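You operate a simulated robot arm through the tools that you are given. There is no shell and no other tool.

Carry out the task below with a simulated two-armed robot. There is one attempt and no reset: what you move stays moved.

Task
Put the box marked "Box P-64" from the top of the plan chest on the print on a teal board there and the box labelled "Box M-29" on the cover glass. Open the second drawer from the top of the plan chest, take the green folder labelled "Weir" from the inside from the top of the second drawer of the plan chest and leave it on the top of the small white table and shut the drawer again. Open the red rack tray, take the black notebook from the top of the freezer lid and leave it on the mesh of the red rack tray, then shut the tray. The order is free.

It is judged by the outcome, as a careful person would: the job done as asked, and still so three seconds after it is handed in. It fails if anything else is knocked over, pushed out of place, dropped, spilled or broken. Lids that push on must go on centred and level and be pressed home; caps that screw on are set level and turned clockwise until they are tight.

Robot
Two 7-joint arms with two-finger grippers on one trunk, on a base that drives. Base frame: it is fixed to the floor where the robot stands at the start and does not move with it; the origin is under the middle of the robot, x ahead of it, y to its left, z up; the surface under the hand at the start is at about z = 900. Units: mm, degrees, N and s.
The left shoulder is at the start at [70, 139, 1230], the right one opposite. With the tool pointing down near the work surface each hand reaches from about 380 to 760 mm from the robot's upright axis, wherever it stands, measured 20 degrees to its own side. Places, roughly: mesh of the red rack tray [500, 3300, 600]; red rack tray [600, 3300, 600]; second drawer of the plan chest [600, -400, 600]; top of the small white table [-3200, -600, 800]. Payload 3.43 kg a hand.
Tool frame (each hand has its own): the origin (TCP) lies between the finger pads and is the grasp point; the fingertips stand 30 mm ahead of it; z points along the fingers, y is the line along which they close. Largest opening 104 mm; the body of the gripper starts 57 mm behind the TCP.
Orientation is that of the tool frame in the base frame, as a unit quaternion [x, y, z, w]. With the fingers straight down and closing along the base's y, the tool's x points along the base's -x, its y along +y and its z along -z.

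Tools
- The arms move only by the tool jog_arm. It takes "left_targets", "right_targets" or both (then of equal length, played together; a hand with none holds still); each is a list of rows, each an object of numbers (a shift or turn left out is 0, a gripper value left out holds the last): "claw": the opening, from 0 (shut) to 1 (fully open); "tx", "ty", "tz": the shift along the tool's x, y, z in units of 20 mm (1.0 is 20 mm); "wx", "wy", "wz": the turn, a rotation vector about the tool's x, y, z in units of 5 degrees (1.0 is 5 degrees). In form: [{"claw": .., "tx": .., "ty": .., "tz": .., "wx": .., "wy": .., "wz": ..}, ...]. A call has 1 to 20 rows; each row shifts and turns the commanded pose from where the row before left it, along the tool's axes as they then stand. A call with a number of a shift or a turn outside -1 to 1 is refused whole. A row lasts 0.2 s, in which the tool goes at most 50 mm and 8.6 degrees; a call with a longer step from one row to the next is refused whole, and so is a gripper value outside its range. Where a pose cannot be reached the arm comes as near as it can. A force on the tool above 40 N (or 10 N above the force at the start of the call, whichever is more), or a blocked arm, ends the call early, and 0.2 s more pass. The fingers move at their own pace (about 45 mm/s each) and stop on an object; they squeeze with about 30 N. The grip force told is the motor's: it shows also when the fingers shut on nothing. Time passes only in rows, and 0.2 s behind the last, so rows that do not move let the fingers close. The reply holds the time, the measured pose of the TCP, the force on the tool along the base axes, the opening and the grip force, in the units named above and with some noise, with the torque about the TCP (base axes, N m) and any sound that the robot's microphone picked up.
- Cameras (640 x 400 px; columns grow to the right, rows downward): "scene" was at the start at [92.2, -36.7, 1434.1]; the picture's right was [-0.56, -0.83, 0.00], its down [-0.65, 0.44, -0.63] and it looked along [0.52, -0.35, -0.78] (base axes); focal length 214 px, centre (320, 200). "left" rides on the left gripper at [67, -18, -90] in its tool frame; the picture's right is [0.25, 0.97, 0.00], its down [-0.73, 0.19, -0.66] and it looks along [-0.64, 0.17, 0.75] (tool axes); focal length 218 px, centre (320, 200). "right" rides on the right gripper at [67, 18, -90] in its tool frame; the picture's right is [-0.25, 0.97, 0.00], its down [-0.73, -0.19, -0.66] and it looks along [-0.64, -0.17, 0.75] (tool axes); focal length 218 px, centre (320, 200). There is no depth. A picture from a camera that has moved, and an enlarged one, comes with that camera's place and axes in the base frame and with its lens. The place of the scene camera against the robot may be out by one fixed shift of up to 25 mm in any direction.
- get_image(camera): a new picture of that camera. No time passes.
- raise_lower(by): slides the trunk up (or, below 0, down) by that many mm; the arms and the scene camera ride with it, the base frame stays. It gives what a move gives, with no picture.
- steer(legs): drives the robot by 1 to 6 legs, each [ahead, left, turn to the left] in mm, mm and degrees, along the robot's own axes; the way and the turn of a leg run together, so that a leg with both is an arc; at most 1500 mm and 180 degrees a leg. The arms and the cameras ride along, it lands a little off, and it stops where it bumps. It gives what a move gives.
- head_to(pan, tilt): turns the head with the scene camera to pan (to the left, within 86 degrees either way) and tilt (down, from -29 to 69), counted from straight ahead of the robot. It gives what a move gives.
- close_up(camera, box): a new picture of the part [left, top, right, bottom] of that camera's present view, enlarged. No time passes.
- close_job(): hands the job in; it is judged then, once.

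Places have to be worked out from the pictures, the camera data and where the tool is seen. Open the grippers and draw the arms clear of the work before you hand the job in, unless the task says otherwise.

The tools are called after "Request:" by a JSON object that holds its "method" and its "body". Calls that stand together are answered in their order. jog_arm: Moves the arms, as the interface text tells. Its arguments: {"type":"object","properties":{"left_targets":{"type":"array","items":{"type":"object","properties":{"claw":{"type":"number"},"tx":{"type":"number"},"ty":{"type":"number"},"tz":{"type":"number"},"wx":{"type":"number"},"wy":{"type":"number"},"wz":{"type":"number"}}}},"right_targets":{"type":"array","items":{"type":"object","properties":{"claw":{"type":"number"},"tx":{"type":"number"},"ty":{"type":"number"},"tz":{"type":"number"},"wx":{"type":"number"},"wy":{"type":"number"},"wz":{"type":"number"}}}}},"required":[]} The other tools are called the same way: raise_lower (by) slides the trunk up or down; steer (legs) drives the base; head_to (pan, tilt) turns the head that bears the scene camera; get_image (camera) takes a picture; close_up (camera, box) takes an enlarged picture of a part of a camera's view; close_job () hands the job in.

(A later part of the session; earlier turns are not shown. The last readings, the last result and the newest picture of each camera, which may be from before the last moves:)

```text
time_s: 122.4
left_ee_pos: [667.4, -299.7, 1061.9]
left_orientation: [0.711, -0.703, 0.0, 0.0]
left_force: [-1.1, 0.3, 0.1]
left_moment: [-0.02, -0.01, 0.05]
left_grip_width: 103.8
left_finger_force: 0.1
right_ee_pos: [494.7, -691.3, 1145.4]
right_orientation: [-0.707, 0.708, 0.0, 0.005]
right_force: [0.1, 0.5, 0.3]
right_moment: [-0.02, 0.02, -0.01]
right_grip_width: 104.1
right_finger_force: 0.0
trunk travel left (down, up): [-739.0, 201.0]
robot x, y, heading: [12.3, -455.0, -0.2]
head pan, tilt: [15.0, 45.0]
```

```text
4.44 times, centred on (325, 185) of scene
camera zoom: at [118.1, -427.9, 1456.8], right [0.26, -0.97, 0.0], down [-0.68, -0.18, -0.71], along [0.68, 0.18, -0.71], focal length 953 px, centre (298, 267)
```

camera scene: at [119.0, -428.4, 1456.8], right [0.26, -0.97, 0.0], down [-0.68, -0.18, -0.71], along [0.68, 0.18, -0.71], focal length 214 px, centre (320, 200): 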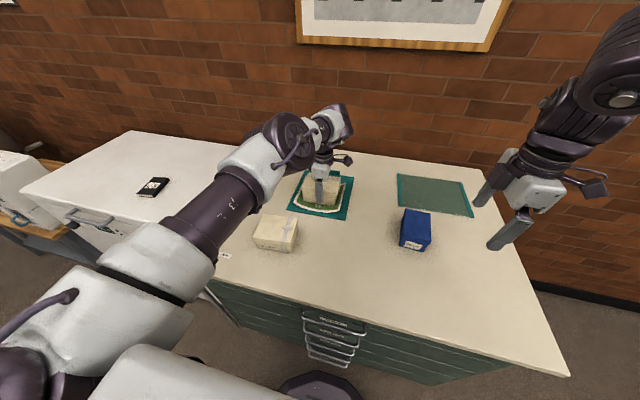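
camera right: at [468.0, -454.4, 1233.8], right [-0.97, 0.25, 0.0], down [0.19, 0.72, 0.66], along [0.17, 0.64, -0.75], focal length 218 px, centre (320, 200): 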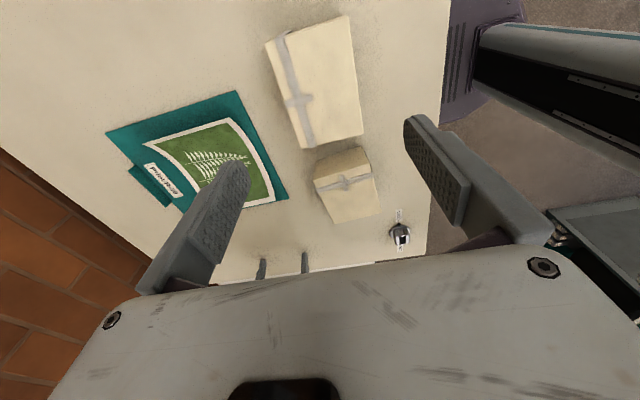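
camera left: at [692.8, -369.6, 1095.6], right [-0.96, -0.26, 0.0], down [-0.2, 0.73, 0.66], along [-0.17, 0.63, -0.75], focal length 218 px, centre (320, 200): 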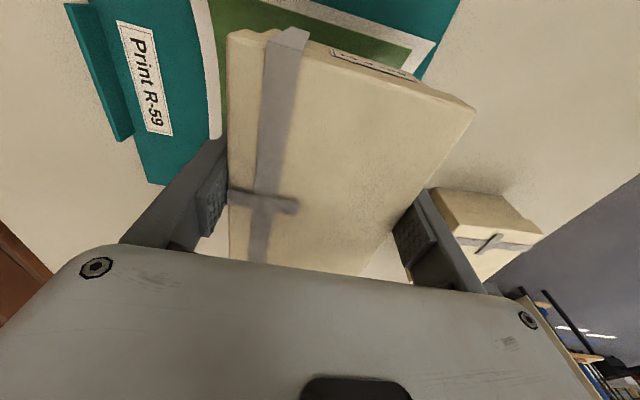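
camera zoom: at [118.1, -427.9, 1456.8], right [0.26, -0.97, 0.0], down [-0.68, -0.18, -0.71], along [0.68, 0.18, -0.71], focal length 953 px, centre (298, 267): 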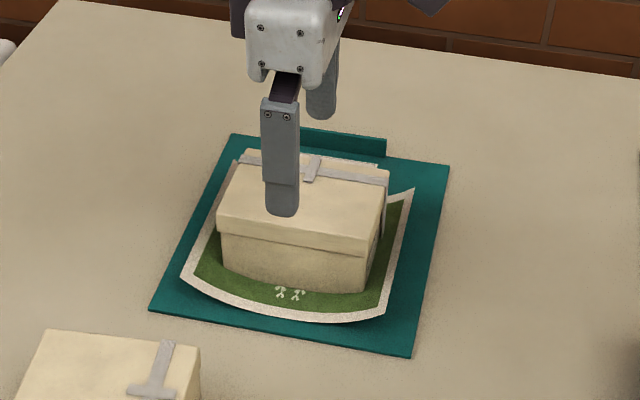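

P-64 sits flat and stable on the print. Next I bring the left hand above Box M-29 (≈(480, −210)) for a close look.

Request:
{"method": "jog_arm", "body": {"left_targets": [{"ty": 1, "tz": -1}, {"ty": 1, "tz": -1}, {"ty": 1}, {"ty": 1, "tx": -0.5}, {"ty": 1, "tx": -0.5}, {"ty": 1, "tx": -0.5}, {"ty": 1, "tx": -1}, {"ty": 1, "tx": -1}, {"ty": 1, "tx": -1}, {"ty": 0.35, "wz": -1}]}}

Request:
{"method": "get_image", "body": {"camera": "left"}}

Request:
{"method": "get_image", "body": {"camera": "scene"}}

```text
time_s: 124.6
left_ee_pos: [481.7, -210.4, 1099.9]
left_orientation: [0.741, -0.671, -0.001, 0.0]
left_force: [0.1, 0.0, 0.1]
left_moment: [0.0, -0.01, 0.02]
left_grip_width: 104.2
left_finger_force: 0.1
right_ee_pos: [497.1, -692.1, 1144.3]
right_orientation: [-0.707, 0.708, 0.0, 0.005]
right_force: [-0.3, -0.3, 0.8]
right_moment: [0.02, 0.01, -0.01]
right_grip_width: 104.1
right_finger_force: 0.0
trunk travel left (down, up): [-739.0, 201.0]
robot x, y, heading: [8.4, -453.0, -0.1]
head pan, tilt: [15.0, 45.0]
```

```text
taken
camera left: at [505.8, -274.5, 1190.3], right [-0.94, -0.35, 0.0], down [-0.26, 0.71, 0.66], along [-0.23, 0.62, -0.75], focal length 218 px, centre (320, 200)
```

left: 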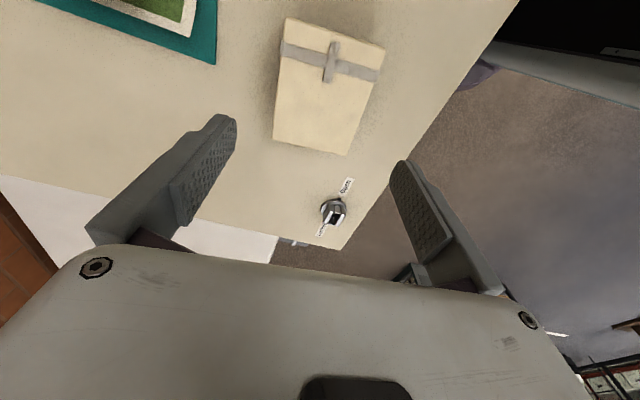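

```text
taken
camera scene: at [119.8, -428.7, 1456.7], right [0.26, -0.97, 0.0], down [-0.68, -0.18, -0.71], along [0.68, 0.18, -0.71], focal length 214 px, centre (320, 200)
```

scene: 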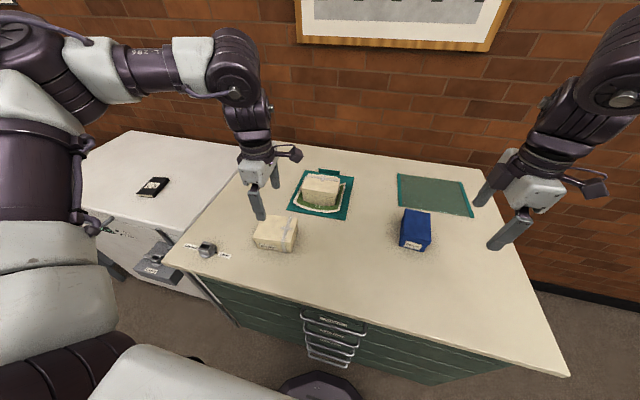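

M-29: centre ≈ (480, −210), 89×110 mm, top ≈ 958, turned ≈ +6.5°. The hand is aligned. I descend in part and check the clearance.

Request:
{"method": "jog_arm", "body": {"left_targets": [{"tz": 1, "wz": -0.2}, {"tz": 1}, {"tz": 1}, {"tz": 1}, {"tz": 0.9}]}}

Request:
{"method": "get_image", "body": {"camera": "left"}}

```text
time_s: 125.8
left_ee_pos: [481.0, -209.9, 1000.9]
left_orientation: [0.746, -0.665, 0.0, 0.001]
left_force: [0.8, 0.8, -0.3]
left_moment: [-0.03, 0.0, -0.03]
left_grip_width: 104.2
left_finger_force: 0.1
right_ee_pos: [498.2, -690.9, 1143.6]
right_orientation: [-0.706, 0.708, 0.002, 0.005]
right_force: [0.0, 1.2, -0.3]
right_moment: [0.01, -0.02, -0.01]
right_grip_width: 104.1
right_finger_force: 0.0
trunk travel left (down, up): [-739.0, 201.0]
robot x, y, heading: [9.8, -452.2, -0.5]
head pan, tilt: [15.0, 45.0]
```

```text
taken
camera left: at [506.6, -273.9, 1090.6], right [-0.93, -0.36, 0.0], down [-0.27, 0.7, 0.66], along [-0.24, 0.61, -0.75], focal length 218 px, centre (320, 200)
```

left: 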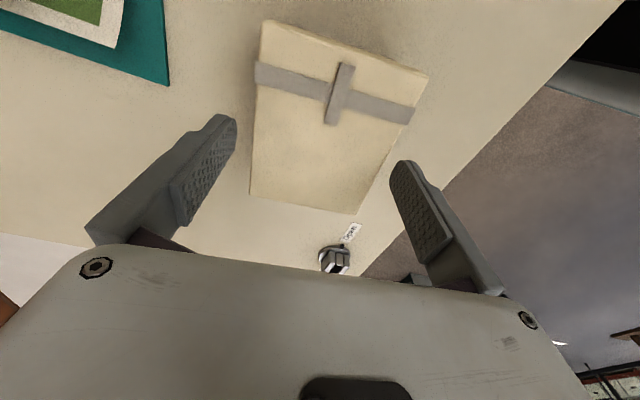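

Centre confirmed at (480.5, −211). I descend to z≈942 and close.

Request:
{"method": "jog_arm", "body": {"left_targets": [{"tz": 0.8}, {"tz": 0.8}, {"tz": 0.7}, {"tz": 0.65}]}}

Request:
{"method": "jog_arm", "body": {"left_targets": [{"claw": 0}, {"claw": 0}, {"claw": 0}, {"claw": 0}, {"claw": 0}]}}

Request:
{"method": "jog_arm", "body": {"left_targets": [{"tz": -0.5}, {"tz": -1}, {"tz": -1}, {"tz": -1}, {"tz": -1}, {"tz": -1}, {"tz": -1}, {"tz": -1}]}}

Request:
{"method": "get_image", "body": {"camera": "left"}}

```text
time_s: 126.8
left_ee_pos: [481.8, -210.7, 941.9]
left_orientation: [0.747, -0.665, 0.0, 0.001]
left_force: [-0.2, 0.5, 0.4]
left_moment: [0.0, 0.03, 0.0]
left_grip_width: 104.2
left_finger_force: 0.0
right_ee_pos: [497.1, -691.4, 1145.0]
right_orientation: [-0.707, 0.707, 0.0, 0.005]
right_force: [-1.0, 0.6, 0.4]
right_moment: [-0.01, 0.02, 0.01]
right_grip_width: 104.1
right_finger_force: 0.1
trunk travel left (down, up): [-739.0, 201.0]
robot x, y, heading: [12.1, -456.7, -0.4]
head pan, tilt: [15.0, 45.0]
```

```text
time_s: 128.0
left_ee_pos: [482.7, -211.7, 941.5]
left_orientation: [0.746, -0.665, -0.001, 0.001]
left_force: [0.0, -0.1, -1.1]
left_moment: [0.06, -0.02, 0.01]
left_grip_width: 89.5
left_finger_force: 29.8
right_ee_pos: [496.3, -692.7, 1142.3]
right_orientation: [-0.707, 0.707, 0.001, 0.005]
right_force: [0.5, -0.5, 0.5]
right_moment: [0.02, 0.03, 0.01]
right_grip_width: 103.9
right_finger_force: 0.2
trunk travel left (down, up): [-739.0, 201.0]
robot x, y, heading: [13.7, -454.7, -0.2]
head pan, tilt: [15.0, 45.0]
```

```text
time_s: 129.8
left_ee_pos: [482.0, -208.7, 1092.2]
left_orientation: [0.747, -0.665, 0.0, 0.001]
left_force: [0.0, -0.6, -3.9]
left_moment: [0.0, -0.01, 0.01]
left_grip_width: 89.8
left_finger_force: 30.1
right_ee_pos: [495.9, -691.8, 1145.0]
right_orientation: [-0.706, 0.708, 0.0, 0.005]
right_force: [-0.9, -0.3, -0.1]
right_moment: [0.02, 0.0, 0.02]
right_grip_width: 104.0
right_finger_force: 0.0
trunk travel left (down, up): [-739.0, 201.0]
robot x, y, heading: [11.0, -451.8, -0.3]
head pan, tilt: [15.0, 45.0]
```

```text
taken
camera left: at [507.1, -273.3, 1182.8], right [-0.93, -0.36, 0.0], down [-0.27, 0.7, 0.66], along [-0.24, 0.61, -0.75], focal length 218 px, centre (320, 200)
```

left: 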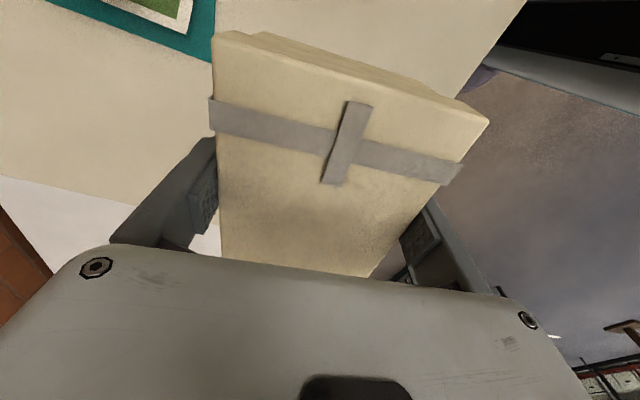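

M-29 is held (3.9 N). Before driving, I tuck the right arm and look to both sides/behind for obstacles.

Request:
{"method": "jog_arm", "body": {"right_targets": [{"ty": 1}, {"ty": 1}, {"ty": 1}, {"ty": 1}, {"ty": 1}, {"ty": 1}]}}

Request:
{"method": "head_to", "body": {"pan": -86, "tilt": 25}}

Request:
{"method": "get_image", "body": {"camera": "scene"}}

Request:
{"method": "head_to", "body": {"pan": 86, "tilt": 25}}

Request:
{"method": "get_image", "body": {"camera": "scene"}}

```text
time_s: 131.2
left_ee_pos: [482.0, -209.4, 1093.6]
left_orientation: [0.746, -0.666, 0.0, 0.001]
left_force: [-0.6, 1.2, -3.2]
left_moment: [-0.01, -0.04, 0.01]
left_grip_width: 89.4
left_finger_force: 30.0
right_ee_pos: [375.4, -691.6, 1144.4]
right_orientation: [-0.706, 0.708, 0.001, 0.004]
right_force: [0.1, 1.2, 0.5]
right_moment: [-0.02, 0.01, 0.0]
right_grip_width: 103.8
right_finger_force: 0.1
trunk travel left (down, up): [-739.0, 201.0]
robot x, y, heading: [10.1, -454.4, -0.3]
head pan, tilt: [15.0, 45.0]
```

```text
time_s: 133.0
left_ee_pos: [482.9, -209.7, 1092.0]
left_orientation: [0.747, -0.665, -0.001, 0.001]
left_force: [-0.2, -0.2, -1.6]
left_moment: [0.01, 0.01, -0.05]
left_grip_width: 89.5
left_finger_force: 29.5
right_ee_pos: [376.4, -691.4, 1145.0]
right_orientation: [-0.706, 0.708, 0.002, 0.005]
right_force: [0.0, 0.9, 0.3]
right_moment: [-0.01, 0.01, 0.0]
right_grip_width: 104.0
right_finger_force: 0.0
trunk travel left (down, up): [-739.0, 201.0]
robot x, y, heading: [10.4, -450.8, -0.3]
head pan, tilt: [-85.9, 25.0]
```

```text
taken
camera scene: at [47.7, -540.8, 1487.3], right [-1.0, -0.07, 0.0], down [-0.03, 0.42, -0.91], along [0.06, -0.9, -0.42], focal length 214 px, centre (320, 200)
```

scene: 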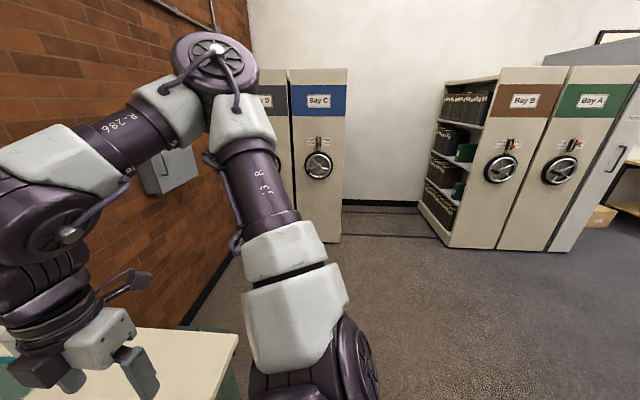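

```text
time_s: 135.6
left_ee_pos: [482.4, -209.2, 1092.3]
left_orientation: [0.747, -0.665, -0.001, 0.001]
left_force: [0.4, 0.0, -2.3]
left_moment: [-0.01, -0.01, 0.0]
left_grip_width: 89.7
left_finger_force: 30.0
right_ee_pos: [376.5, -691.9, 1144.6]
right_orientation: [-0.706, 0.708, 0.001, 0.005]
right_force: [0.6, 0.2, 0.1]
right_moment: [0.01, 0.0, 0.01]
right_grip_width: 104.2
right_finger_force: 0.0
trunk travel left (down, up): [-739.0, 201.0]
robot x, y, heading: [11.2, -452.5, -0.3]
head pan, tilt: [85.9, 25.0]
```

```text
taken
camera scene: at [48.3, -357.0, 1487.2], right [1.0, -0.07, 0.0], down [-0.03, -0.42, -0.91], along [0.07, 0.9, -0.42], focal length 214 px, centre (320, 200)
```

scene: 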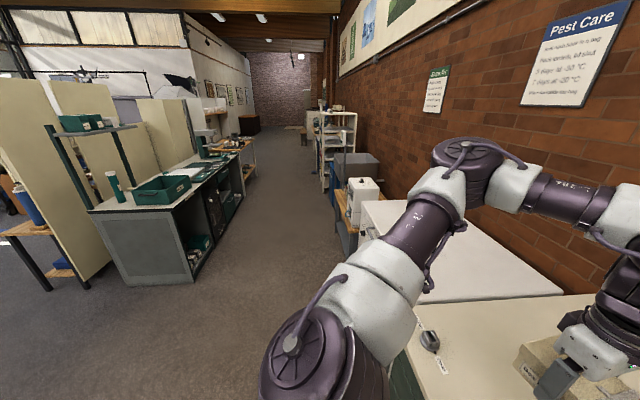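

The floor is clear. I drive back, right, and then ahead along the right end of the chest.

Request:
{"method": "steer", "body": {"legs": [[-260, 0, 0], [0, -805, 0]]}}

Request:
{"method": "steer", "body": {"legs": [[690, 0, 0]]}}

Request:
{"method": "head_to", "body": {"pan": 30, "tilt": 50}}

Request:
{"method": "get_image", "body": {"camera": "scene"}}

```text
time_s: 141.4
left_ee_pos: [217.4, -1009.9, 1093.1]
left_orientation: [0.749, -0.662, 0.0, 0.002]
left_force: [0.2, 0.6, -2.5]
left_moment: [0.01, 0.01, 0.01]
left_grip_width: 89.7
left_finger_force: 29.9
right_ee_pos: [115.9, -1494.3, 1144.7]
right_orientation: [0.709, -0.705, -0.001, -0.004]
right_force: [0.6, -0.2, -0.3]
right_moment: [0.03, -0.02, 0.03]
right_grip_width: 104.2
right_finger_force: 0.1
trunk travel left (down, up): [-739.0, 201.0]
robot x, y, heading: [-253.1, -1261.6, 0.6]
head pan, tilt: [85.9, 25.0]
```

```text
time_s: 144.8
left_ee_pos: [856.0, -1007.2, 1092.8]
left_orientation: [0.75, -0.661, 0.0, 0.001]
left_force: [0.0, 0.9, -3.1]
left_moment: [-0.03, -0.01, 0.01]
left_grip_width: 89.6
left_finger_force: 29.6
right_ee_pos: [755.1, -1490.6, 1145.2]
right_orientation: [0.711, -0.704, 0.0, -0.005]
right_force: [-0.1, -0.5, -0.6]
right_moment: [-0.01, -0.01, 0.02]
right_grip_width: 104.1
right_finger_force: 0.1
trunk travel left (down, up): [-739.0, 201.0]
robot x, y, heading: [388.6, -1256.9, 0.6]
head pan, tilt: [85.9, 25.0]
stopped in leg 1: the robot was blocked; the commanded pose is now the measured one
```

```text
time_s: 146.0
left_ee_pos: [857.1, -1006.2, 1091.1]
left_orientation: [0.75, -0.662, 0.0, 0.001]
left_force: [-0.5, 0.3, -3.9]
left_moment: [0.0, 0.01, -0.02]
left_grip_width: 89.7
left_finger_force: 30.0
right_ee_pos: [756.6, -1489.2, 1144.5]
right_orientation: [0.71, -0.705, -0.001, -0.004]
right_force: [-0.1, 1.2, -0.4]
right_moment: [0.01, 0.04, -0.02]
right_grip_width: 104.1
right_finger_force: 0.0
trunk travel left (down, up): [-739.0, 201.0]
robot x, y, heading: [391.2, -1257.4, 0.6]
head pan, tilt: [30.0, 50.0]
```

```text
taken
camera scene: at [486.0, -1211.4, 1449.7], right [0.51, -0.86, 0.0], down [-0.66, -0.39, -0.64], along [0.55, 0.33, -0.77], focal length 214 px, centre (320, 200)
```

scene: 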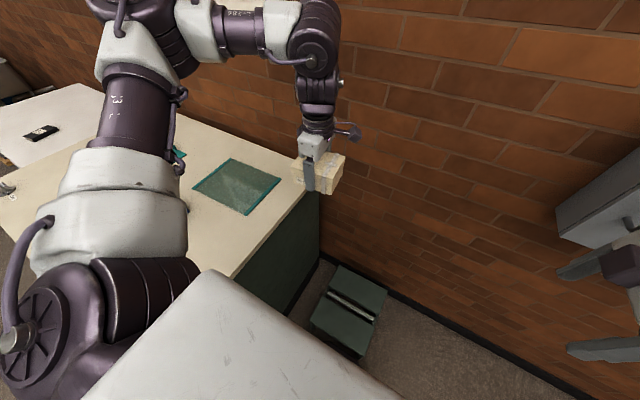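

The base bumped lightly into a green object on the floor beside the chest (near x≈660). I back off 45 mm at once and check the object, then turn left.

Request:
{"method": "steer", "body": {"legs": [[-45, 0, 0]]}}

Request:
{"method": "close_up", "body": {"camera": "scene", "box": [280, 230, 420, 370]}}

```text
time_s: 146.9
left_ee_pos: [819.8, -1006.6, 1089.4]
left_orientation: [0.75, -0.662, -0.003, 0.004]
left_force: [0.3, 0.0, -2.8]
left_moment: [0.01, 0.06, 0.04]
left_grip_width: 89.7
left_finger_force: 29.8
right_ee_pos: [719.1, -1490.9, 1143.2]
right_orientation: [0.71, -0.705, -0.003, -0.002]
right_force: [0.4, 0.7, -1.4]
right_moment: [-0.02, 0.06, -0.01]
right_grip_width: 103.8
right_finger_force: 0.1
trunk travel left (down, up): [-739.0, 201.0]
robot x, y, heading: [347.7, -1260.3, 0.2]
head pan, tilt: [30.0, 50.0]
```

```text
2.86 times, centred on (350, 300) of scene
camera zoom: at [449.9, -1211.7, 1448.8], right [0.5, -0.86, 0.0], down [-0.67, -0.39, -0.64], along [0.55, 0.32, -0.77], focal length 613 px, centre (234, -86)
```

zoom: 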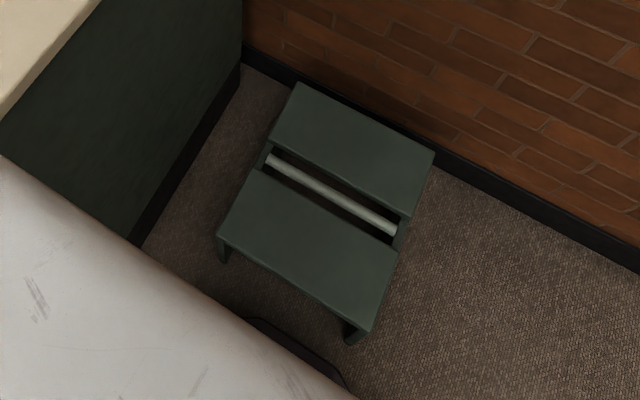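

It is a step stool; the base only touched its edge, and it still stands square to the wall. Now I turn left 38° and move a little toward the final stance.

Request:
{"method": "steer", "body": {"legs": [[0, 0, 38]]}}

Request:
{"method": "head_to", "body": {"pan": 15, "tilt": 50}}

Request:
{"method": "get_image", "body": {"camera": "scene"}}

Request:
{"method": "get_image", "body": {"camera": "left"}}

```text
time_s: 149.1
left_ee_pos: [556.4, -770.1, 1091.3]
left_orientation: [0.926, -0.376, -0.001, 0.001]
left_force: [0.1, 0.1, -3.2]
left_moment: [0.01, 0.02, -0.02]
left_grip_width: 89.7
left_finger_force: 29.9
right_ee_pos: [777.3, -1212.1, 1145.0]
right_orientation: [0.902, -0.431, -0.003, -0.004]
right_force: [-0.3, 0.4, -1.2]
right_moment: [0.02, 0.04, -0.01]
right_grip_width: 103.7
right_finger_force: 0.1
trunk travel left (down, up): [-739.0, 201.0]
robot x, y, heading: [343.0, -1255.8, 38.7]
head pan, tilt: [30.0, 50.0]
```

```text
time_s: 149.9
left_ee_pos: [554.8, -769.0, 1092.0]
left_orientation: [0.926, -0.377, 0.001, 0.001]
left_force: [0.3, 0.2, -2.4]
left_moment: [-0.01, -0.02, -0.02]
left_grip_width: 89.8
left_finger_force: 30.0
right_ee_pos: [776.8, -1211.6, 1144.8]
right_orientation: [0.902, -0.431, -0.002, -0.003]
right_force: [0.2, -0.2, -0.8]
right_moment: [0.01, 0.04, -0.02]
right_grip_width: 104.2
right_finger_force: 0.1
trunk travel left (down, up): [-739.0, 201.0]
robot x, y, heading: [345.9, -1256.7, 39.0]
head pan, tilt: [15.0, 50.0]
```

```text
taken
camera scene: at [408.6, -1156.9, 1449.7], right [0.81, -0.59, 0.0], down [-0.45, -0.62, -0.64], along [0.38, 0.52, -0.77], focal length 214 px, centre (320, 200)
```

scene: 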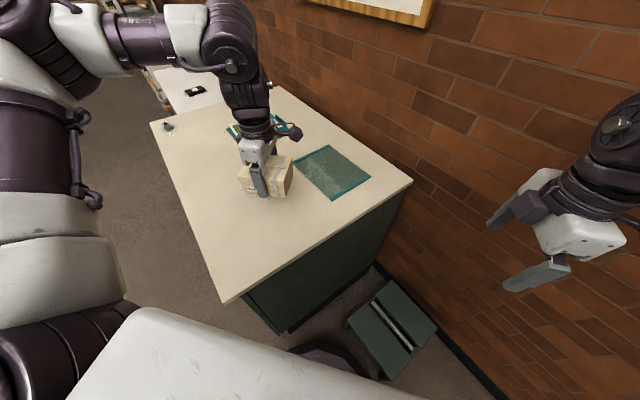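

```text
taken
camera left: at [615.8, -803.1, 1182.1], right [-0.5, -0.87, 0.0], down [-0.65, 0.37, 0.66], along [-0.57, 0.32, -0.75], focal length 218 px, centre (320, 200)
```

left: 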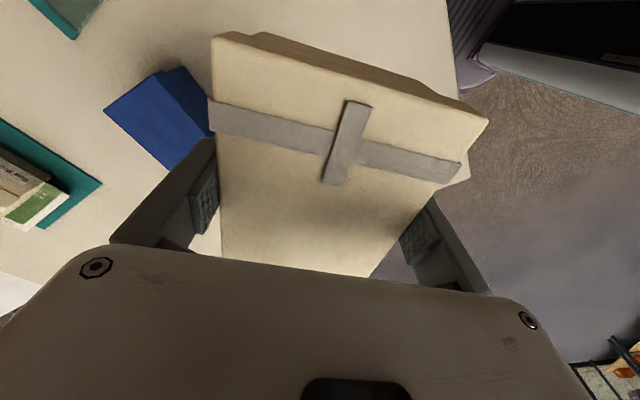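

Glass centre ≈ (803, −682). I shift the base slightly (keeping ≥40 mm from stool and chest), turn the box 25° to line it up better, and extend toward the glass at height.

Request:
{"method": "steer", "body": {"legs": [[30, 29, 0]]}}

Request:
{"method": "jog_arm", "body": {"left_targets": [{"wz": 1}, {"wz": 1}, {"wz": 1}, {"wz": 1}, {"wz": 1}, {"tx": 0.19, "ty": -0.97}, {"tx": 0.19, "ty": -0.97}, {"tx": 0.19, "ty": -0.97}, {"tx": 0.19, "ty": -0.97}, {"tx": 0.19, "ty": -0.97}, {"tx": 0.19, "ty": -0.97}, {"tx": 0.19, "ty": -0.97}, {"tx": 0.19, "ty": -0.97}]}}

Request:
{"method": "get_image", "body": {"camera": "scene"}}

```text
time_s: 150.8
left_ee_pos: [560.4, -736.6, 1095.4]
left_orientation: [0.926, -0.378, -0.001, -0.002]
left_force: [-0.2, -0.3, -2.5]
left_moment: [0.08, 0.04, 0.01]
left_grip_width: 89.7
left_finger_force: 30.1
right_ee_pos: [782.2, -1178.6, 1145.8]
right_orientation: [0.902, -0.432, -0.003, -0.007]
right_force: [-0.3, -0.6, 0.2]
right_moment: [0.09, 0.02, 0.0]
right_grip_width: 104.1
right_finger_force: 0.0
trunk travel left (down, up): [-739.0, 201.0]
robot x, y, heading: [353.5, -1214.3, 39.0]
head pan, tilt: [15.0, 50.0]
```

```text
time_s: 153.6
left_ee_pos: [720.6, -703.7, 1091.5]
left_orientation: [0.822, -0.569, 0.0, 0.001]
left_force: [0.0, 0.0, -2.0]
left_moment: [-0.03, -0.02, -0.02]
left_grip_width: 89.6
left_finger_force: 29.8
right_ee_pos: [785.2, -1171.9, 1144.2]
right_orientation: [0.902, -0.432, -0.004, -0.003]
right_force: [0.9, -0.6, 0.2]
right_moment: [0.02, 0.01, -0.01]
right_grip_width: 104.4
right_finger_force: 0.0
trunk travel left (down, up): [-739.0, 201.0]
robot x, y, heading: [351.5, -1218.1, 38.8]
head pan, tilt: [15.0, 50.0]
```

```text
taken
camera scene: at [416.1, -1117.3, 1449.6], right [0.81, -0.59, 0.0], down [-0.45, -0.62, -0.64], along [0.38, 0.52, -0.77], focal length 214 px, centre (320, 200)
```

scene: 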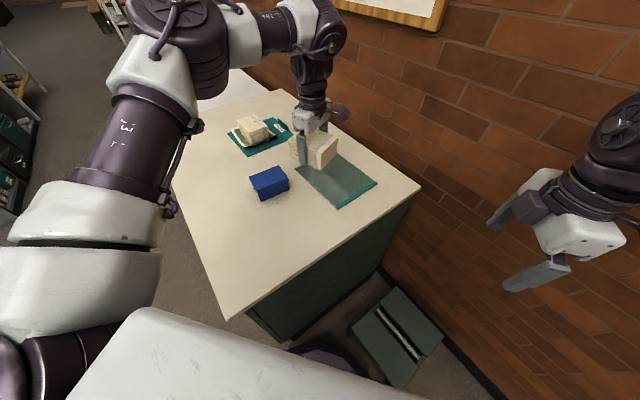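

On course. I lower 50 mm and move the rest toward (797, −690).

Request:
{"method": "jog_arm", "body": {"left_targets": [{"tx": 0.17, "ty": -0.95}, {"tz": 1}, {"tz": 1}, {"tz": 0.6}, {"tx": 0.17, "ty": -0.95}, {"tx": 0.17, "ty": -0.95}, {"tx": 0.17, "ty": -0.95}]}}

Request:
{"method": "close_up", "body": {"camera": "scene", "box": [230, 90, 400, 220]}}

Request:
{"method": "get_image", "body": {"camera": "left"}}

```text
time_s: 155.2
left_ee_pos: [794.4, -696.3, 1040.3]
left_orientation: [0.822, -0.569, 0.001, 0.001]
left_force: [-0.1, 0.2, -3.0]
left_moment: [0.0, 0.0, 0.01]
left_grip_width: 89.7
left_finger_force: 30.2
left hand out of reach, approached as far as the arm can: row 7
right_ee_pos: [783.0, -1172.4, 1143.3]
right_orientation: [0.902, -0.432, -0.003, -0.005]
right_force: [-0.3, -0.7, -0.4]
right_moment: [0.02, -0.02, 0.0]
right_grip_width: 103.9
right_finger_force: 0.0
trunk travel left (down, up): [-739.0, 201.0]
robot x, y, heading: [354.2, -1216.1, 38.8]
head pan, tilt: [15.0, 50.0]
```

```text
3.08 times, centred on (315, 155) of scene
camera zoom: at [415.4, -1117.5, 1449.7], right [0.81, -0.59, 0.0], down [-0.45, -0.62, -0.64], along [0.38, 0.52, -0.77], focal length 660 px, centre (335, 338)
```

zoom: 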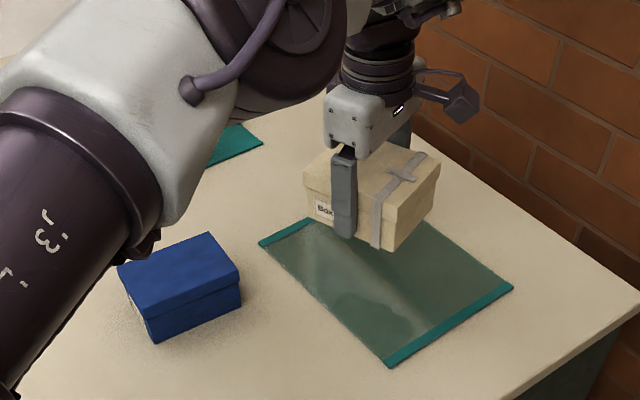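

```text
taken
camera left: at [834.2, -752.1, 1129.5], right [-0.82, -0.58, 0.0], down [-0.44, 0.62, 0.65], along [-0.38, 0.53, -0.76], focal length 218 px, centre (320, 200)
```

left: 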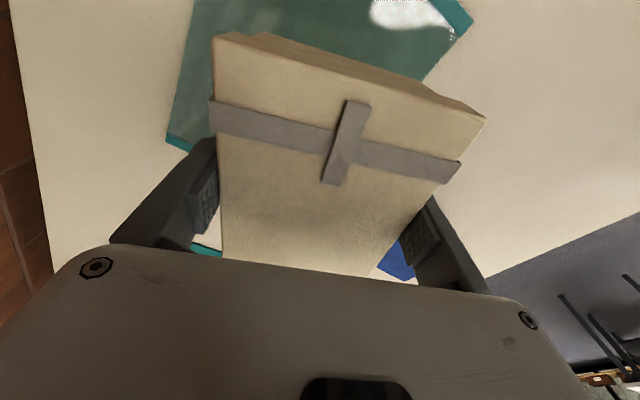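

The box hangs over the glass centre (within ~10 mm). I lower to just above the glass and then gently to contact.

Request:
{"method": "jog_arm", "body": {"left_targets": [{"tz": 0.8}, {"tz": 0.8}, {"tz": 0.8}, {"tz": 0.8}, {"tz": 0.7}]}}

Request:
{"method": "jog_arm", "body": {"left_targets": [{"tz": 0.15}, {"tz": 0.15}, {"tz": 0.1}]}}

Request:
{"method": "close_up", "body": {"camera": "scene", "box": [230, 90, 400, 220]}}

```text
time_s: 156.4
left_ee_pos: [791.5, -695.1, 959.9]
left_orientation: [0.822, -0.569, 0.0, 0.0]
left_force: [0.1, -0.1, -3.4]
left_moment: [0.02, 0.02, -0.04]
left_grip_width: 89.6
left_finger_force: 30.3
right_ee_pos: [784.3, -1171.6, 1144.7]
right_orientation: [0.902, -0.432, -0.003, -0.005]
right_force: [0.3, -0.8, -0.2]
right_moment: [0.02, 0.04, 0.01]
right_grip_width: 104.0
right_finger_force: 0.0
trunk travel left (down, up): [-739.0, 201.0]
robot x, y, heading: [350.2, -1215.6, 38.6]
head pan, tilt: [15.0, 50.0]
```

```text
time_s: 157.2
left_ee_pos: [792.6, -697.9, 954.6]
left_orientation: [0.822, -0.57, 0.001, 0.001]
left_force: [-0.2, -0.1, -1.9]
left_moment: [-0.03, -0.02, -0.02]
left_grip_width: 89.5
left_finger_force: 30.0
right_ee_pos: [783.4, -1171.8, 1144.1]
right_orientation: [0.902, -0.433, -0.003, -0.004]
right_force: [0.3, -0.4, -0.1]
right_moment: [-0.01, -0.01, -0.02]
right_grip_width: 104.0
right_finger_force: 0.0
trunk travel left (down, up): [-739.0, 201.0]
robot x, y, heading: [347.6, -1219.2, 38.9]
head pan, tilt: [15.0, 50.0]
```

```text
3.08 times, centred on (315, 155) of scene
camera zoom: at [414.3, -1116.8, 1449.7], right [0.81, -0.59, 0.0], down [-0.45, -0.62, -0.64], along [0.38, 0.52, -0.77], focal length 660 px, centre (335, 338)
```

zoom: 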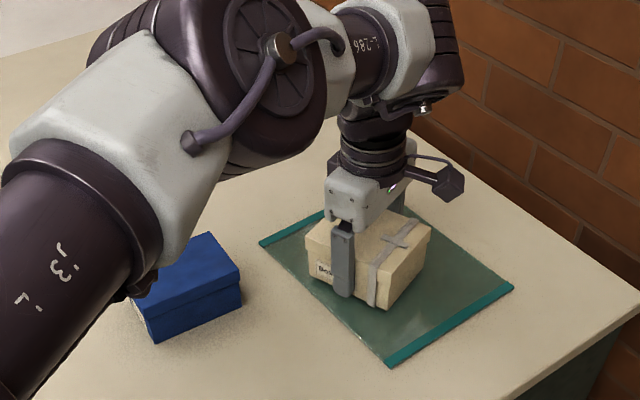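

Still ~7 mm above. I continue lowering in 2 mm steps until contact.

Request:
{"method": "jog_arm", "body": {"left_targets": [{"tz": 0.12}, {"tz": 0.12}, {"tz": 0.1}]}}

```text
time_s: 158.0
left_ee_pos: [792.5, -696.0, 946.7]
left_orientation: [0.822, -0.569, 0.001, 0.001]
left_force: [-0.6, 0.3, -2.5]
left_moment: [0.05, -0.02, -0.05]
left_grip_width: 89.4
left_finger_force: 30.1
right_ee_pos: [782.0, -1171.7, 1145.4]
right_orientation: [0.902, -0.432, -0.003, -0.005]
right_force: [-0.4, 0.1, 0.6]
right_moment: [0.01, 0.03, -0.03]
right_grip_width: 104.0
right_finger_force: 0.1
trunk travel left (down, up): [-739.0, 201.0]
robot x, y, heading: [351.8, -1215.2, 38.9]
head pan, tilt: [15.0, 50.0]
```

Request:
{"method": "jog_arm", "body": {"left_targets": [{"tz": 0.1}, {"tz": 0.08}]}}

```text
time_s: 158.6
left_ee_pos: [792.8, -696.5, 945.9]
left_orientation: [0.822, -0.569, 0.0, -0.001]
left_force: [3.3, 2.6, 13.7]
left_moment: [-0.29, 0.56, -0.09]
left_grip_width: 89.3
left_finger_force: 29.5
right_ee_pos: [783.2, -1172.8, 1146.4]
right_orientation: [0.902, -0.433, -0.003, -0.004]
right_force: [0.0, -0.7, -0.5]
right_moment: [0.0, -0.01, 0.0]
right_grip_width: 104.0
right_finger_force: 0.1
trunk travel left (down, up): [-739.0, 201.0]
robot x, y, heading: [350.1, -1212.6, 38.8]
head pan, tilt: [15.0, 50.0]
```

The force rose to +13.7 N: the box rests on the glass. I open the gripper and rise.

Request:
{"method": "jog_arm", "body": {"left_targets": [{"tz": -0.05}, {"claw": 1}, {"claw": 1}, {"claw": 1}, {"claw": 1}]}}

Request:
{"method": "jog_arm", "body": {"left_targets": [{"tz": -0.4}, {"tz": -0.6}, {"tz": -1}, {"tz": -1}, {"tz": -1}, {"tz": -1, "ty": 0.5}, {"tz": -1, "ty": 0.5}, {"ty": 1}, {"ty": 1}, {"ty": 1}, {"ty": 1}]}}

Request:
{"method": "close_up", "body": {"camera": "scene", "box": [200, 80, 400, 220]}}

```text
time_s: 159.8
left_ee_pos: [792.2, -695.4, 943.4]
left_orientation: [0.822, -0.569, 0.0, 0.001]
left_force: [0.1, -0.7, 0.0]
left_moment: [-0.01, -0.02, -0.02]
left_grip_width: 104.1
left_finger_force: 0.0
right_ee_pos: [782.4, -1173.5, 1144.4]
right_orientation: [0.902, -0.433, -0.003, -0.004]
right_force: [-0.4, 0.6, -0.5]
right_moment: [0.01, 0.01, 0.01]
right_grip_width: 103.9
right_finger_force: 0.0
trunk travel left (down, up): [-739.0, 201.0]
robot x, y, heading: [351.7, -1218.6, 38.9]
head pan, tilt: [15.0, 50.0]
```

```text
time_s: 162.2
left_ee_pos: [697.3, -730.0, 1064.1]
left_orientation: [0.822, -0.57, 0.001, 0.001]
left_force: [0.1, 0.0, -0.2]
left_moment: [-0.02, 0.02, -0.02]
left_grip_width: 104.2
left_finger_force: 0.1
right_ee_pos: [782.7, -1171.9, 1145.3]
right_orientation: [0.902, -0.432, -0.002, -0.003]
right_force: [-0.2, 0.4, -0.1]
right_moment: [0.01, -0.01, -0.03]
right_grip_width: 104.2
right_finger_force: 0.1
trunk travel left (down, up): [-739.0, 201.0]
robot x, y, heading: [348.9, -1220.3, 38.8]
head pan, tilt: [15.0, 50.0]
```

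```text
2.86 times, centred on (300, 150) of scene
camera zoom: at [412.8, -1116.9, 1449.8], right [0.81, -0.59, 0.0], down [-0.45, -0.62, -0.64], along [0.38, 0.52, -0.77], focal length 613 px, centre (377, 343)
```

zoom: 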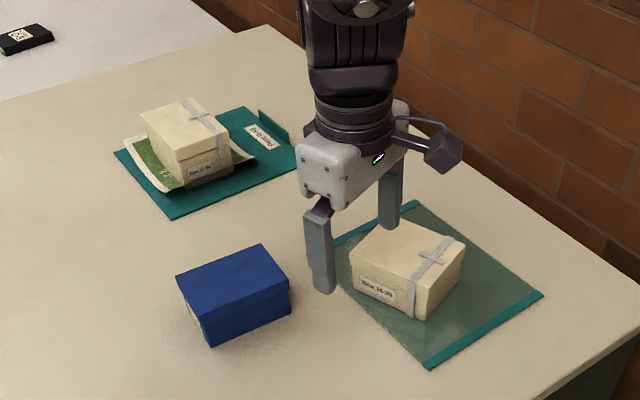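

Both boxes sit properly. I draw the left hand back and up, then drive out the way I came and round to the chest's front.

Request:
{"method": "jog_arm", "body": {"left_targets": [{"tz": -1, "ty": 1}, {"tz": -1, "ty": 1}, {"ty": 1}, {"ty": 1}, {"ty": 1}, {"ty": 1}]}}

Request:
{"method": "steer", "body": {"legs": [[-35, -29, 0], [0, 0, -38.8]]}}

Request:
{"method": "steer", "body": {"legs": [[-750, 0, 0], [0, 700, 0]]}}

Request:
{"method": "head_to", "body": {"pan": 0, "tilt": 35}}

Request:
{"method": "get_image", "body": {"camera": "scene"}}

```text
time_s: 163.6
left_ee_pos: [585.0, -772.5, 1106.1]
left_orientation: [0.822, -0.569, -0.001, 0.0]
left_force: [0.0, 0.4, 0.3]
left_moment: [0.0, -0.02, 0.0]
left_grip_width: 104.0
left_finger_force: 0.1
right_ee_pos: [781.7, -1172.0, 1144.1]
right_orientation: [0.902, -0.432, -0.002, -0.004]
right_force: [-0.6, 0.7, 0.6]
right_moment: [-0.01, 0.0, 0.0]
right_grip_width: 104.0
right_finger_force: 0.0
trunk travel left (down, up): [-739.0, 201.0]
robot x, y, heading: [352.0, -1213.6, 38.8]
head pan, tilt: [15.0, 50.0]
```

```text
time_s: 166.3
left_ee_pos: [800.6, -1057.2, 1106.0]
left_orientation: [-0.591, 0.807, 0.0, -0.001]
left_force: [0.4, -0.4, 0.6]
left_moment: [0.02, -0.01, -0.01]
left_grip_width: 104.1
left_finger_force: 0.1
right_ee_pos: [709.7, -1492.2, 1143.9]
right_orientation: [0.713, -0.702, -0.001, -0.004]
right_force: [-0.6, -0.8, -1.0]
right_moment: [-0.04, 0.0, -0.01]
right_grip_width: 104.0
right_finger_force: 0.0
trunk travel left (down, up): [-739.0, 201.0]
robot x, y, heading: [342.8, -1263.8, 0.7]
head pan, tilt: [15.0, 50.0]
```

```text
time_s: 173.8
left_ee_pos: [28.0, -362.4, 1104.8]
left_orientation: [-0.603, 0.798, 0.0, 0.0]
left_force: [0.0, -0.1, -0.6]
left_moment: [0.01, 0.01, 0.0]
left_grip_width: 104.0
left_finger_force: 0.0
right_ee_pos: [-50.6, -801.4, 1143.7]
right_orientation: [0.722, -0.692, -0.001, -0.005]
right_force: [1.2, -0.9, 1.3]
right_moment: [0.01, 0.02, -0.01]
right_grip_width: 104.1
right_finger_force: 0.1
trunk travel left (down, up): [-739.0, 201.0]
robot x, y, heading: [-426.5, -576.0, 2.3]
head pan, tilt: [15.0, 50.0]
```

```text
time_s: 174.5
left_ee_pos: [27.1, -361.8, 1105.3]
left_orientation: [-0.602, 0.798, -0.001, -0.001]
left_force: [-0.2, -0.1, 0.0]
left_moment: [0.03, 0.01, 0.01]
left_grip_width: 104.2
left_finger_force: 0.1
right_ee_pos: [-50.3, -799.0, 1144.5]
right_orientation: [0.722, -0.692, -0.001, -0.004]
right_force: [-0.2, -0.3, -0.5]
right_moment: [0.01, -0.03, 0.02]
right_grip_width: 104.1
right_finger_force: 0.1
trunk travel left (down, up): [-739.0, 201.0]
robot x, y, heading: [-426.4, -579.1, 2.3]
head pan, tilt: [0.0, 35.0]
```

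```text
taken
camera scene: at [-307.7, -566.3, 1471.4], right [0.04, -1.0, 0.0], down [-0.57, -0.02, -0.82], along [0.82, 0.03, -0.57], focal length 214 px, centre (320, 200)
```

scene: 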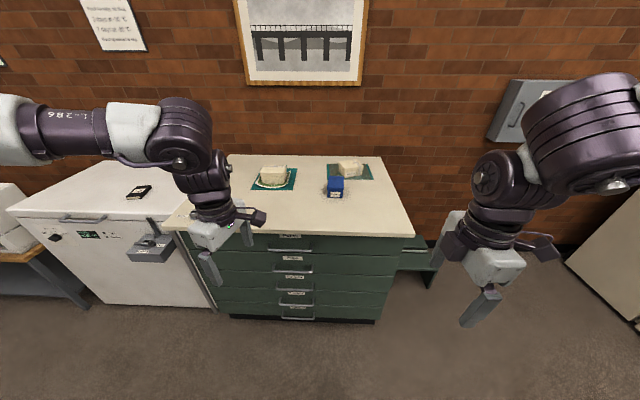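

The chest front with its five drawers is in view. I enlarge the drawers to read labels and locate handles.

Request:
{"method": "close_up", "body": {"camera": "scene", "box": [210, 220, 420, 330]}}

Request:
{"method": "close_up", "body": {"camera": "scene", "box": [250, 225, 340, 282]}}

```text
3.05 times, centred on (315, 275) of scene
camera zoom: at [-307.7, -566.3, 1471.4], right [0.04, -1.0, 0.0], down [-0.57, -0.02, -0.82], along [0.82, 0.03, -0.57], focal length 654 px, centre (335, -29)
```

zoom: 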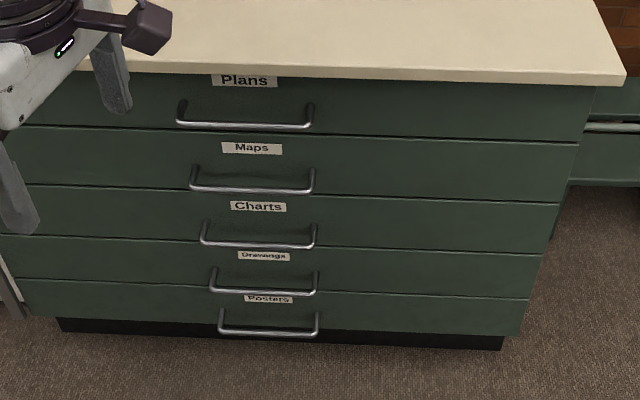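

```text
7.02 times, centred on (295, 254) of scene
camera zoom: at [-307.7, -566.3, 1471.4], right [0.04, -1.0, 0.0], down [-0.57, -0.02, -0.82], along [0.82, 0.03, -0.57], focal length 1505 px, centre (495, -175)
```

zoom: 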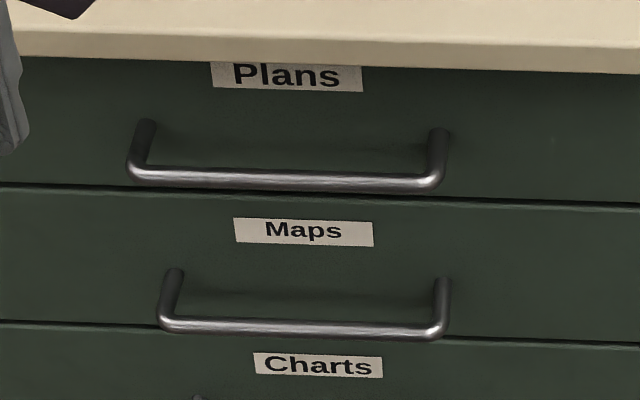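

Second drawer is "Maps"; its bar handle is centred near y≈−428, z≈700, x≈255. I bring the left hand ahead and square its yaw, then pitch it to point forward (fingers closing vertically).

Request:
{"method": "jog_arm", "body": {"left_targets": [{"wz": -1}, {"wz": -1}, {"wz": -1}, {"wz": -0.2, "ty": -0.8, "tx": 0.5}, {"ty": -0.9, "tx": 0.5}, {"ty": -0.9, "tx": 0.5}, {"ty": -0.9, "tx": 0.5}, {"ty": -0.9, "tx": 0.5}, {"ty": -0.9, "tx": 0.5}, {"ty": -0.9, "tx": 0.4}]}}

Request:
{"method": "jog_arm", "body": {"left_targets": [{"wx": 1}, {"wx": 1}, {"wx": 1}, {"wx": 1}, {"wx": 1}, {"wx": 1}, {"wx": 1}, {"wx": 1}, {"wx": 1}, {"wx": 1}, {"wx": 1}, {"wx": 1}, {"wx": 1}, {"wx": 1}, {"wx": 1}, {"wx": 1}, {"wx": 1}, {"wx": 1}]}}

Request:
{"method": "get_image", "body": {"camera": "scene"}}

```text
time_s: 176.7
left_ee_pos: [153.8, -432.4, 1106.0]
left_orientation: [-0.707, 0.707, 0.0, -0.001]
left_force: [-0.9, 0.0, 0.1]
left_moment: [0.01, -0.02, 0.02]
left_grip_width: 103.9
left_finger_force: 0.0
right_ee_pos: [-50.7, -800.4, 1143.9]
right_orientation: [0.722, -0.692, -0.001, -0.005]
right_force: [-0.8, -0.3, 0.2]
right_moment: [0.02, 0.03, -0.03]
right_grip_width: 103.8
right_finger_force: 0.1
trunk travel left (down, up): [-739.0, 201.0]
robot x, y, heading: [-426.4, -582.7, 2.1]
head pan, tilt: [0.0, 35.0]
```

```text
time_s: 180.5
left_ee_pos: [178.2, -430.5, 1112.6]
left_orientation: [-0.543, 0.543, -0.454, 0.452]
left_force: [0.6, -0.3, -0.2]
left_moment: [0.04, 0.0, 0.03]
left_grip_width: 103.8
left_finger_force: 0.1
left hand out of reach, approached as far as the arm can: row 16, 17, 18
right_ee_pos: [-49.8, -802.3, 1144.5]
right_orientation: [0.721, -0.693, -0.001, -0.006]
right_force: [0.8, -0.6, -0.2]
right_moment: [0.03, 0.0, 0.0]
right_grip_width: 104.1
right_finger_force: 0.0
trunk travel left (down, up): [-739.0, 201.0]
robot x, y, heading: [-421.4, -580.0, 2.2]
head pan, tilt: [0.0, 35.0]
```

```text
taken
camera scene: at [-308.5, -569.7, 1471.6], right [0.04, -1.0, 0.0], down [-0.57, -0.02, -0.82], along [0.82, 0.03, -0.57], focal length 214 px, centre (320, 200)
```

scene: 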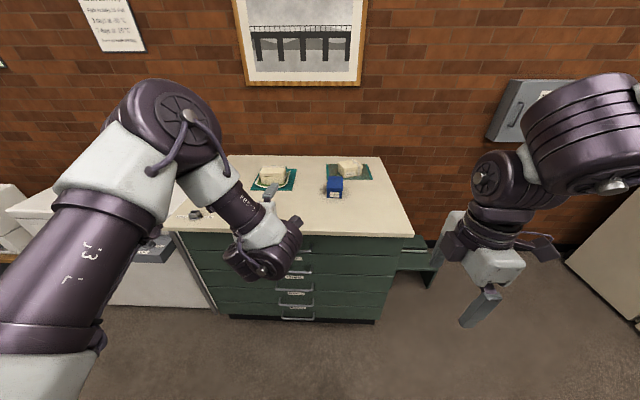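

The left hand points forward (10° down). I lower the trunk 400 mm to handle height; tips stay ~45 mm before the handles.

Request:
{"method": "raise_lower", "body": {"by": -400}}

Request:
{"method": "get_image", "body": {"camera": "left"}}

Request:
{"method": "head_to", "body": {"pan": 0, "tilt": 30}}

Request:
{"method": "get_image", "body": {"camera": "scene"}}

```text
time_s: 184.4
left_ee_pos: [176.6, -428.0, 712.5]
left_orientation: [0.544, -0.542, 0.453, -0.453]
left_force: [-0.7, 0.9, 0.9]
left_moment: [-0.01, -0.01, 0.0]
left_grip_width: 103.9
left_finger_force: 0.0
right_ee_pos: [-50.7, -800.9, 745.2]
right_orientation: [0.722, -0.692, -0.001, -0.005]
right_force: [0.5, -1.2, -0.3]
right_moment: [-0.01, 0.0, 0.01]
right_grip_width: 103.9
right_finger_force: 0.2
trunk travel left (down, up): [-339.0, 601.0]
robot x, y, heading: [-423.7, -582.6, 2.4]
head pan, tilt: [0.0, 35.0]
```

```text
taken
camera left: at [91.9, -493.7, 746.4], right [-0.17, -0.25, -0.95], down [-0.68, 0.73, -0.07], along [0.71, 0.63, -0.3], focal length 218 px, centre (320, 200)
```

left: 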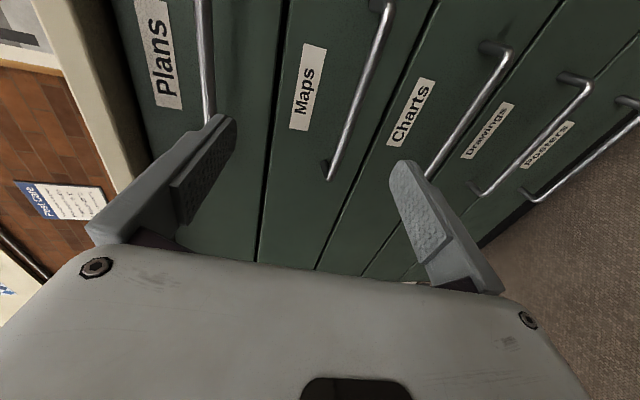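

```text
time_s: 185.0
left_ee_pos: [176.1, -427.6, 712.8]
left_orientation: [0.543, -0.542, 0.454, -0.453]
left_force: [0.1, 0.0, 0.1]
left_moment: [0.0, -0.01, -0.02]
left_grip_width: 104.0
left_finger_force: 0.2
right_ee_pos: [-50.7, -799.5, 745.4]
right_orientation: [0.722, -0.692, -0.002, -0.005]
right_force: [-0.2, -0.2, 0.3]
right_moment: [-0.02, 0.01, 0.02]
right_grip_width: 104.1
right_finger_force: 0.1
trunk travel left (down, up): [-339.0, 601.0]
robot x, y, heading: [-426.8, -580.0, 2.4]
head pan, tilt: [0.0, 30.0]
```

```text
taken
camera scene: at [-305.4, -566.8, 1079.3], right [0.04, -1.0, 0.0], down [-0.5, -0.02, -0.87], along [0.86, 0.04, -0.5], focal length 214 px, centre (320, 200)
```

scene: 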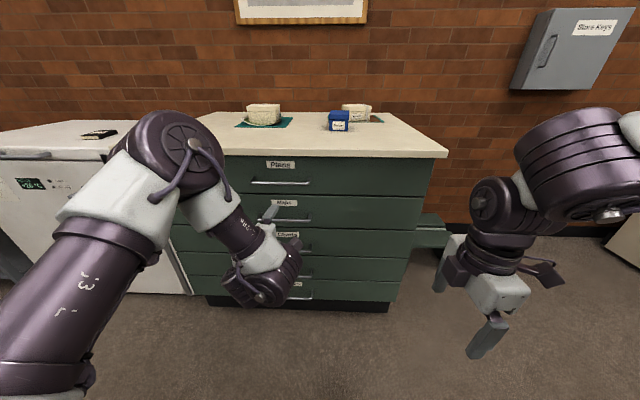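

From the left camera, the Maps bar is at z≈676 if x≈260. I lower the hand 36 mm and look again to triangulate.

Request:
{"method": "jog_arm", "body": {"left_targets": [{"ty": 0.9, "tz": 0.16}, {"ty": 0.9, "tz": 0.16}]}}

Request:
{"method": "get_image", "body": {"camera": "left"}}

Request:
{"method": "close_up", "body": {"camera": "left", "box": [230, 0, 450, 220]}}

```text
time_s: 185.6
left_ee_pos: [172.4, -441.0, 681.6]
left_orientation: [-0.545, 0.559, -0.455, 0.429]
left_force: [0.3, 0.1, -0.4]
left_moment: [0.02, 0.0, 0.0]
left_grip_width: 104.1
left_finger_force: 0.0
left hand out of reach, approached as far as the arm can: row 1, 2
right_ee_pos: [-49.7, -797.7, 745.2]
right_orientation: [0.722, -0.692, -0.001, -0.003]
right_force: [0.4, 0.8, -1.1]
right_moment: [-0.02, 0.0, 0.0]
right_grip_width: 103.9
right_finger_force: 0.1
trunk travel left (down, up): [-339.0, 601.0]
robot x, y, heading: [-423.0, -580.0, 2.5]
head pan, tilt: [0.0, 30.0]
```

```text
taken
camera left: at [86.6, -503.5, 719.2], right [-0.22, -0.26, -0.94], down [-0.65, 0.75, -0.06], along [0.72, 0.6, -0.34], focal length 218 px, centre (320, 200)
```

left: 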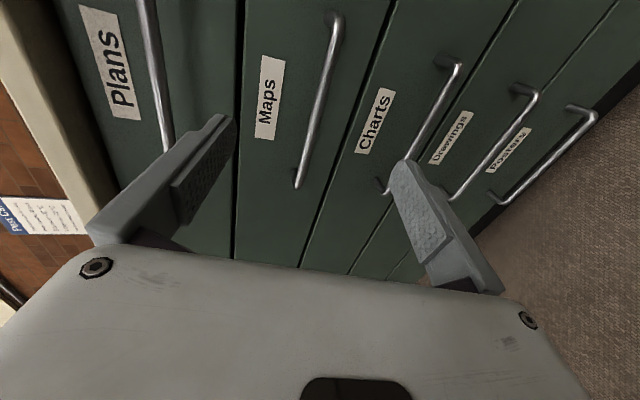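

```text
1.82 times, centred on (340, 110) of left
camera zoom: at [86.6, -503.5, 719.2], right [-0.22, -0.26, -0.94], down [-0.65, 0.75, -0.06], along [0.72, 0.6, -0.34], focal length 397 px, centre (284, 364)
```

zoom: 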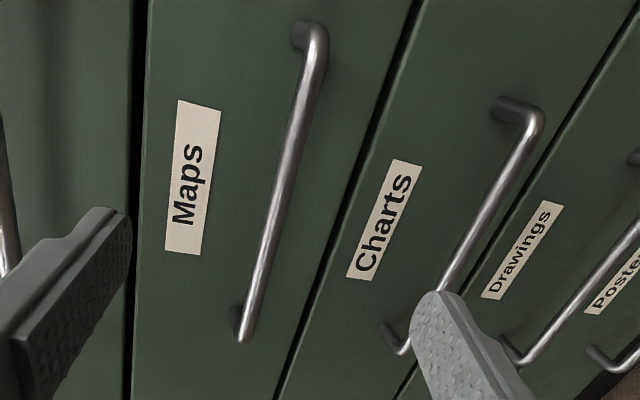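

Triangulation suggests the bar lies nearer x≈297, z≈657. I lower the trunk 24 mm and drive 70 mm ahead, then look again for a better fix.

Request:
{"method": "raise_lower", "body": {"by": -24}}

Request:
{"method": "steer", "body": {"legs": [[70, 0, 0]]}}

Request:
{"method": "get_image", "body": {"camera": "left"}}

Request:
{"method": "get_image", "body": {"camera": "scene"}}

```text
time_s: 186.3
left_ee_pos: [173.8, -443.8, 658.0]
left_orientation: [-0.544, 0.558, -0.457, 0.43]
left_force: [-0.9, -0.1, 0.2]
left_moment: [-0.03, 0.0, 0.0]
left_grip_width: 104.0
left_finger_force: 0.1
right_ee_pos: [-50.3, -800.2, 720.6]
right_orientation: [0.722, -0.692, -0.001, -0.005]
right_force: [-0.8, 0.3, 0.0]
right_moment: [-0.02, -0.01, 0.0]
right_grip_width: 104.1
right_finger_force: 0.0
trunk travel left (down, up): [-315.0, 625.0]
robot x, y, heading: [-425.4, -578.2, 2.0]
head pan, tilt: [0.0, 30.0]
```

```text
time_s: 187.3
left_ee_pos: [241.8, -439.2, 658.0]
left_orientation: [-0.546, 0.558, -0.455, 0.429]
left_force: [-0.4, 0.3, 0.1]
left_moment: [0.04, -0.02, 0.01]
left_grip_width: 104.1
left_finger_force: 0.1
right_ee_pos: [20.0, -796.5, 720.6]
right_orientation: [0.722, -0.692, -0.002, -0.003]
right_force: [0.7, 0.1, 0.4]
right_moment: [0.02, 0.0, 0.03]
right_grip_width: 104.0
right_finger_force: 0.2
trunk travel left (down, up): [-315.0, 625.0]
robot x, y, heading: [-354.0, -575.1, 2.5]
head pan, tilt: [0.0, 30.0]
```

```text
taken
camera left: at [155.2, -501.9, 695.5], right [-0.22, -0.26, -0.94], down [-0.65, 0.75, -0.06], along [0.72, 0.6, -0.34], focal length 218 px, centre (320, 200)
```

left: 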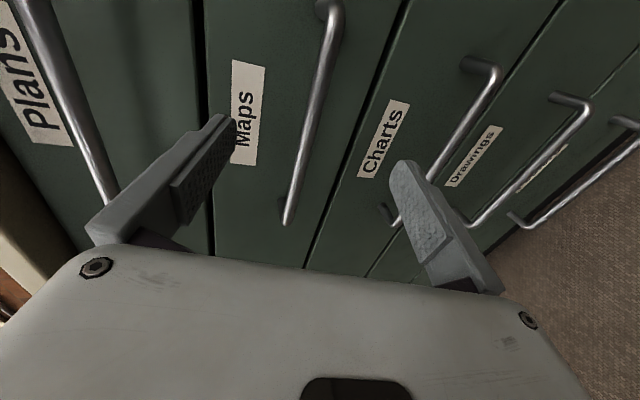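

```text
taken
camera scene: at [-235.4, -563.7, 1055.1], right [0.04, -1.0, 0.0], down [-0.5, -0.02, -0.87], along [0.86, 0.04, -0.5], focal length 214 px, centre (320, 200)
```

scene: 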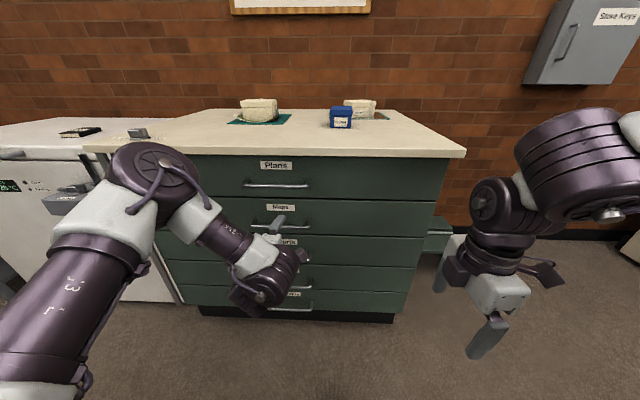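

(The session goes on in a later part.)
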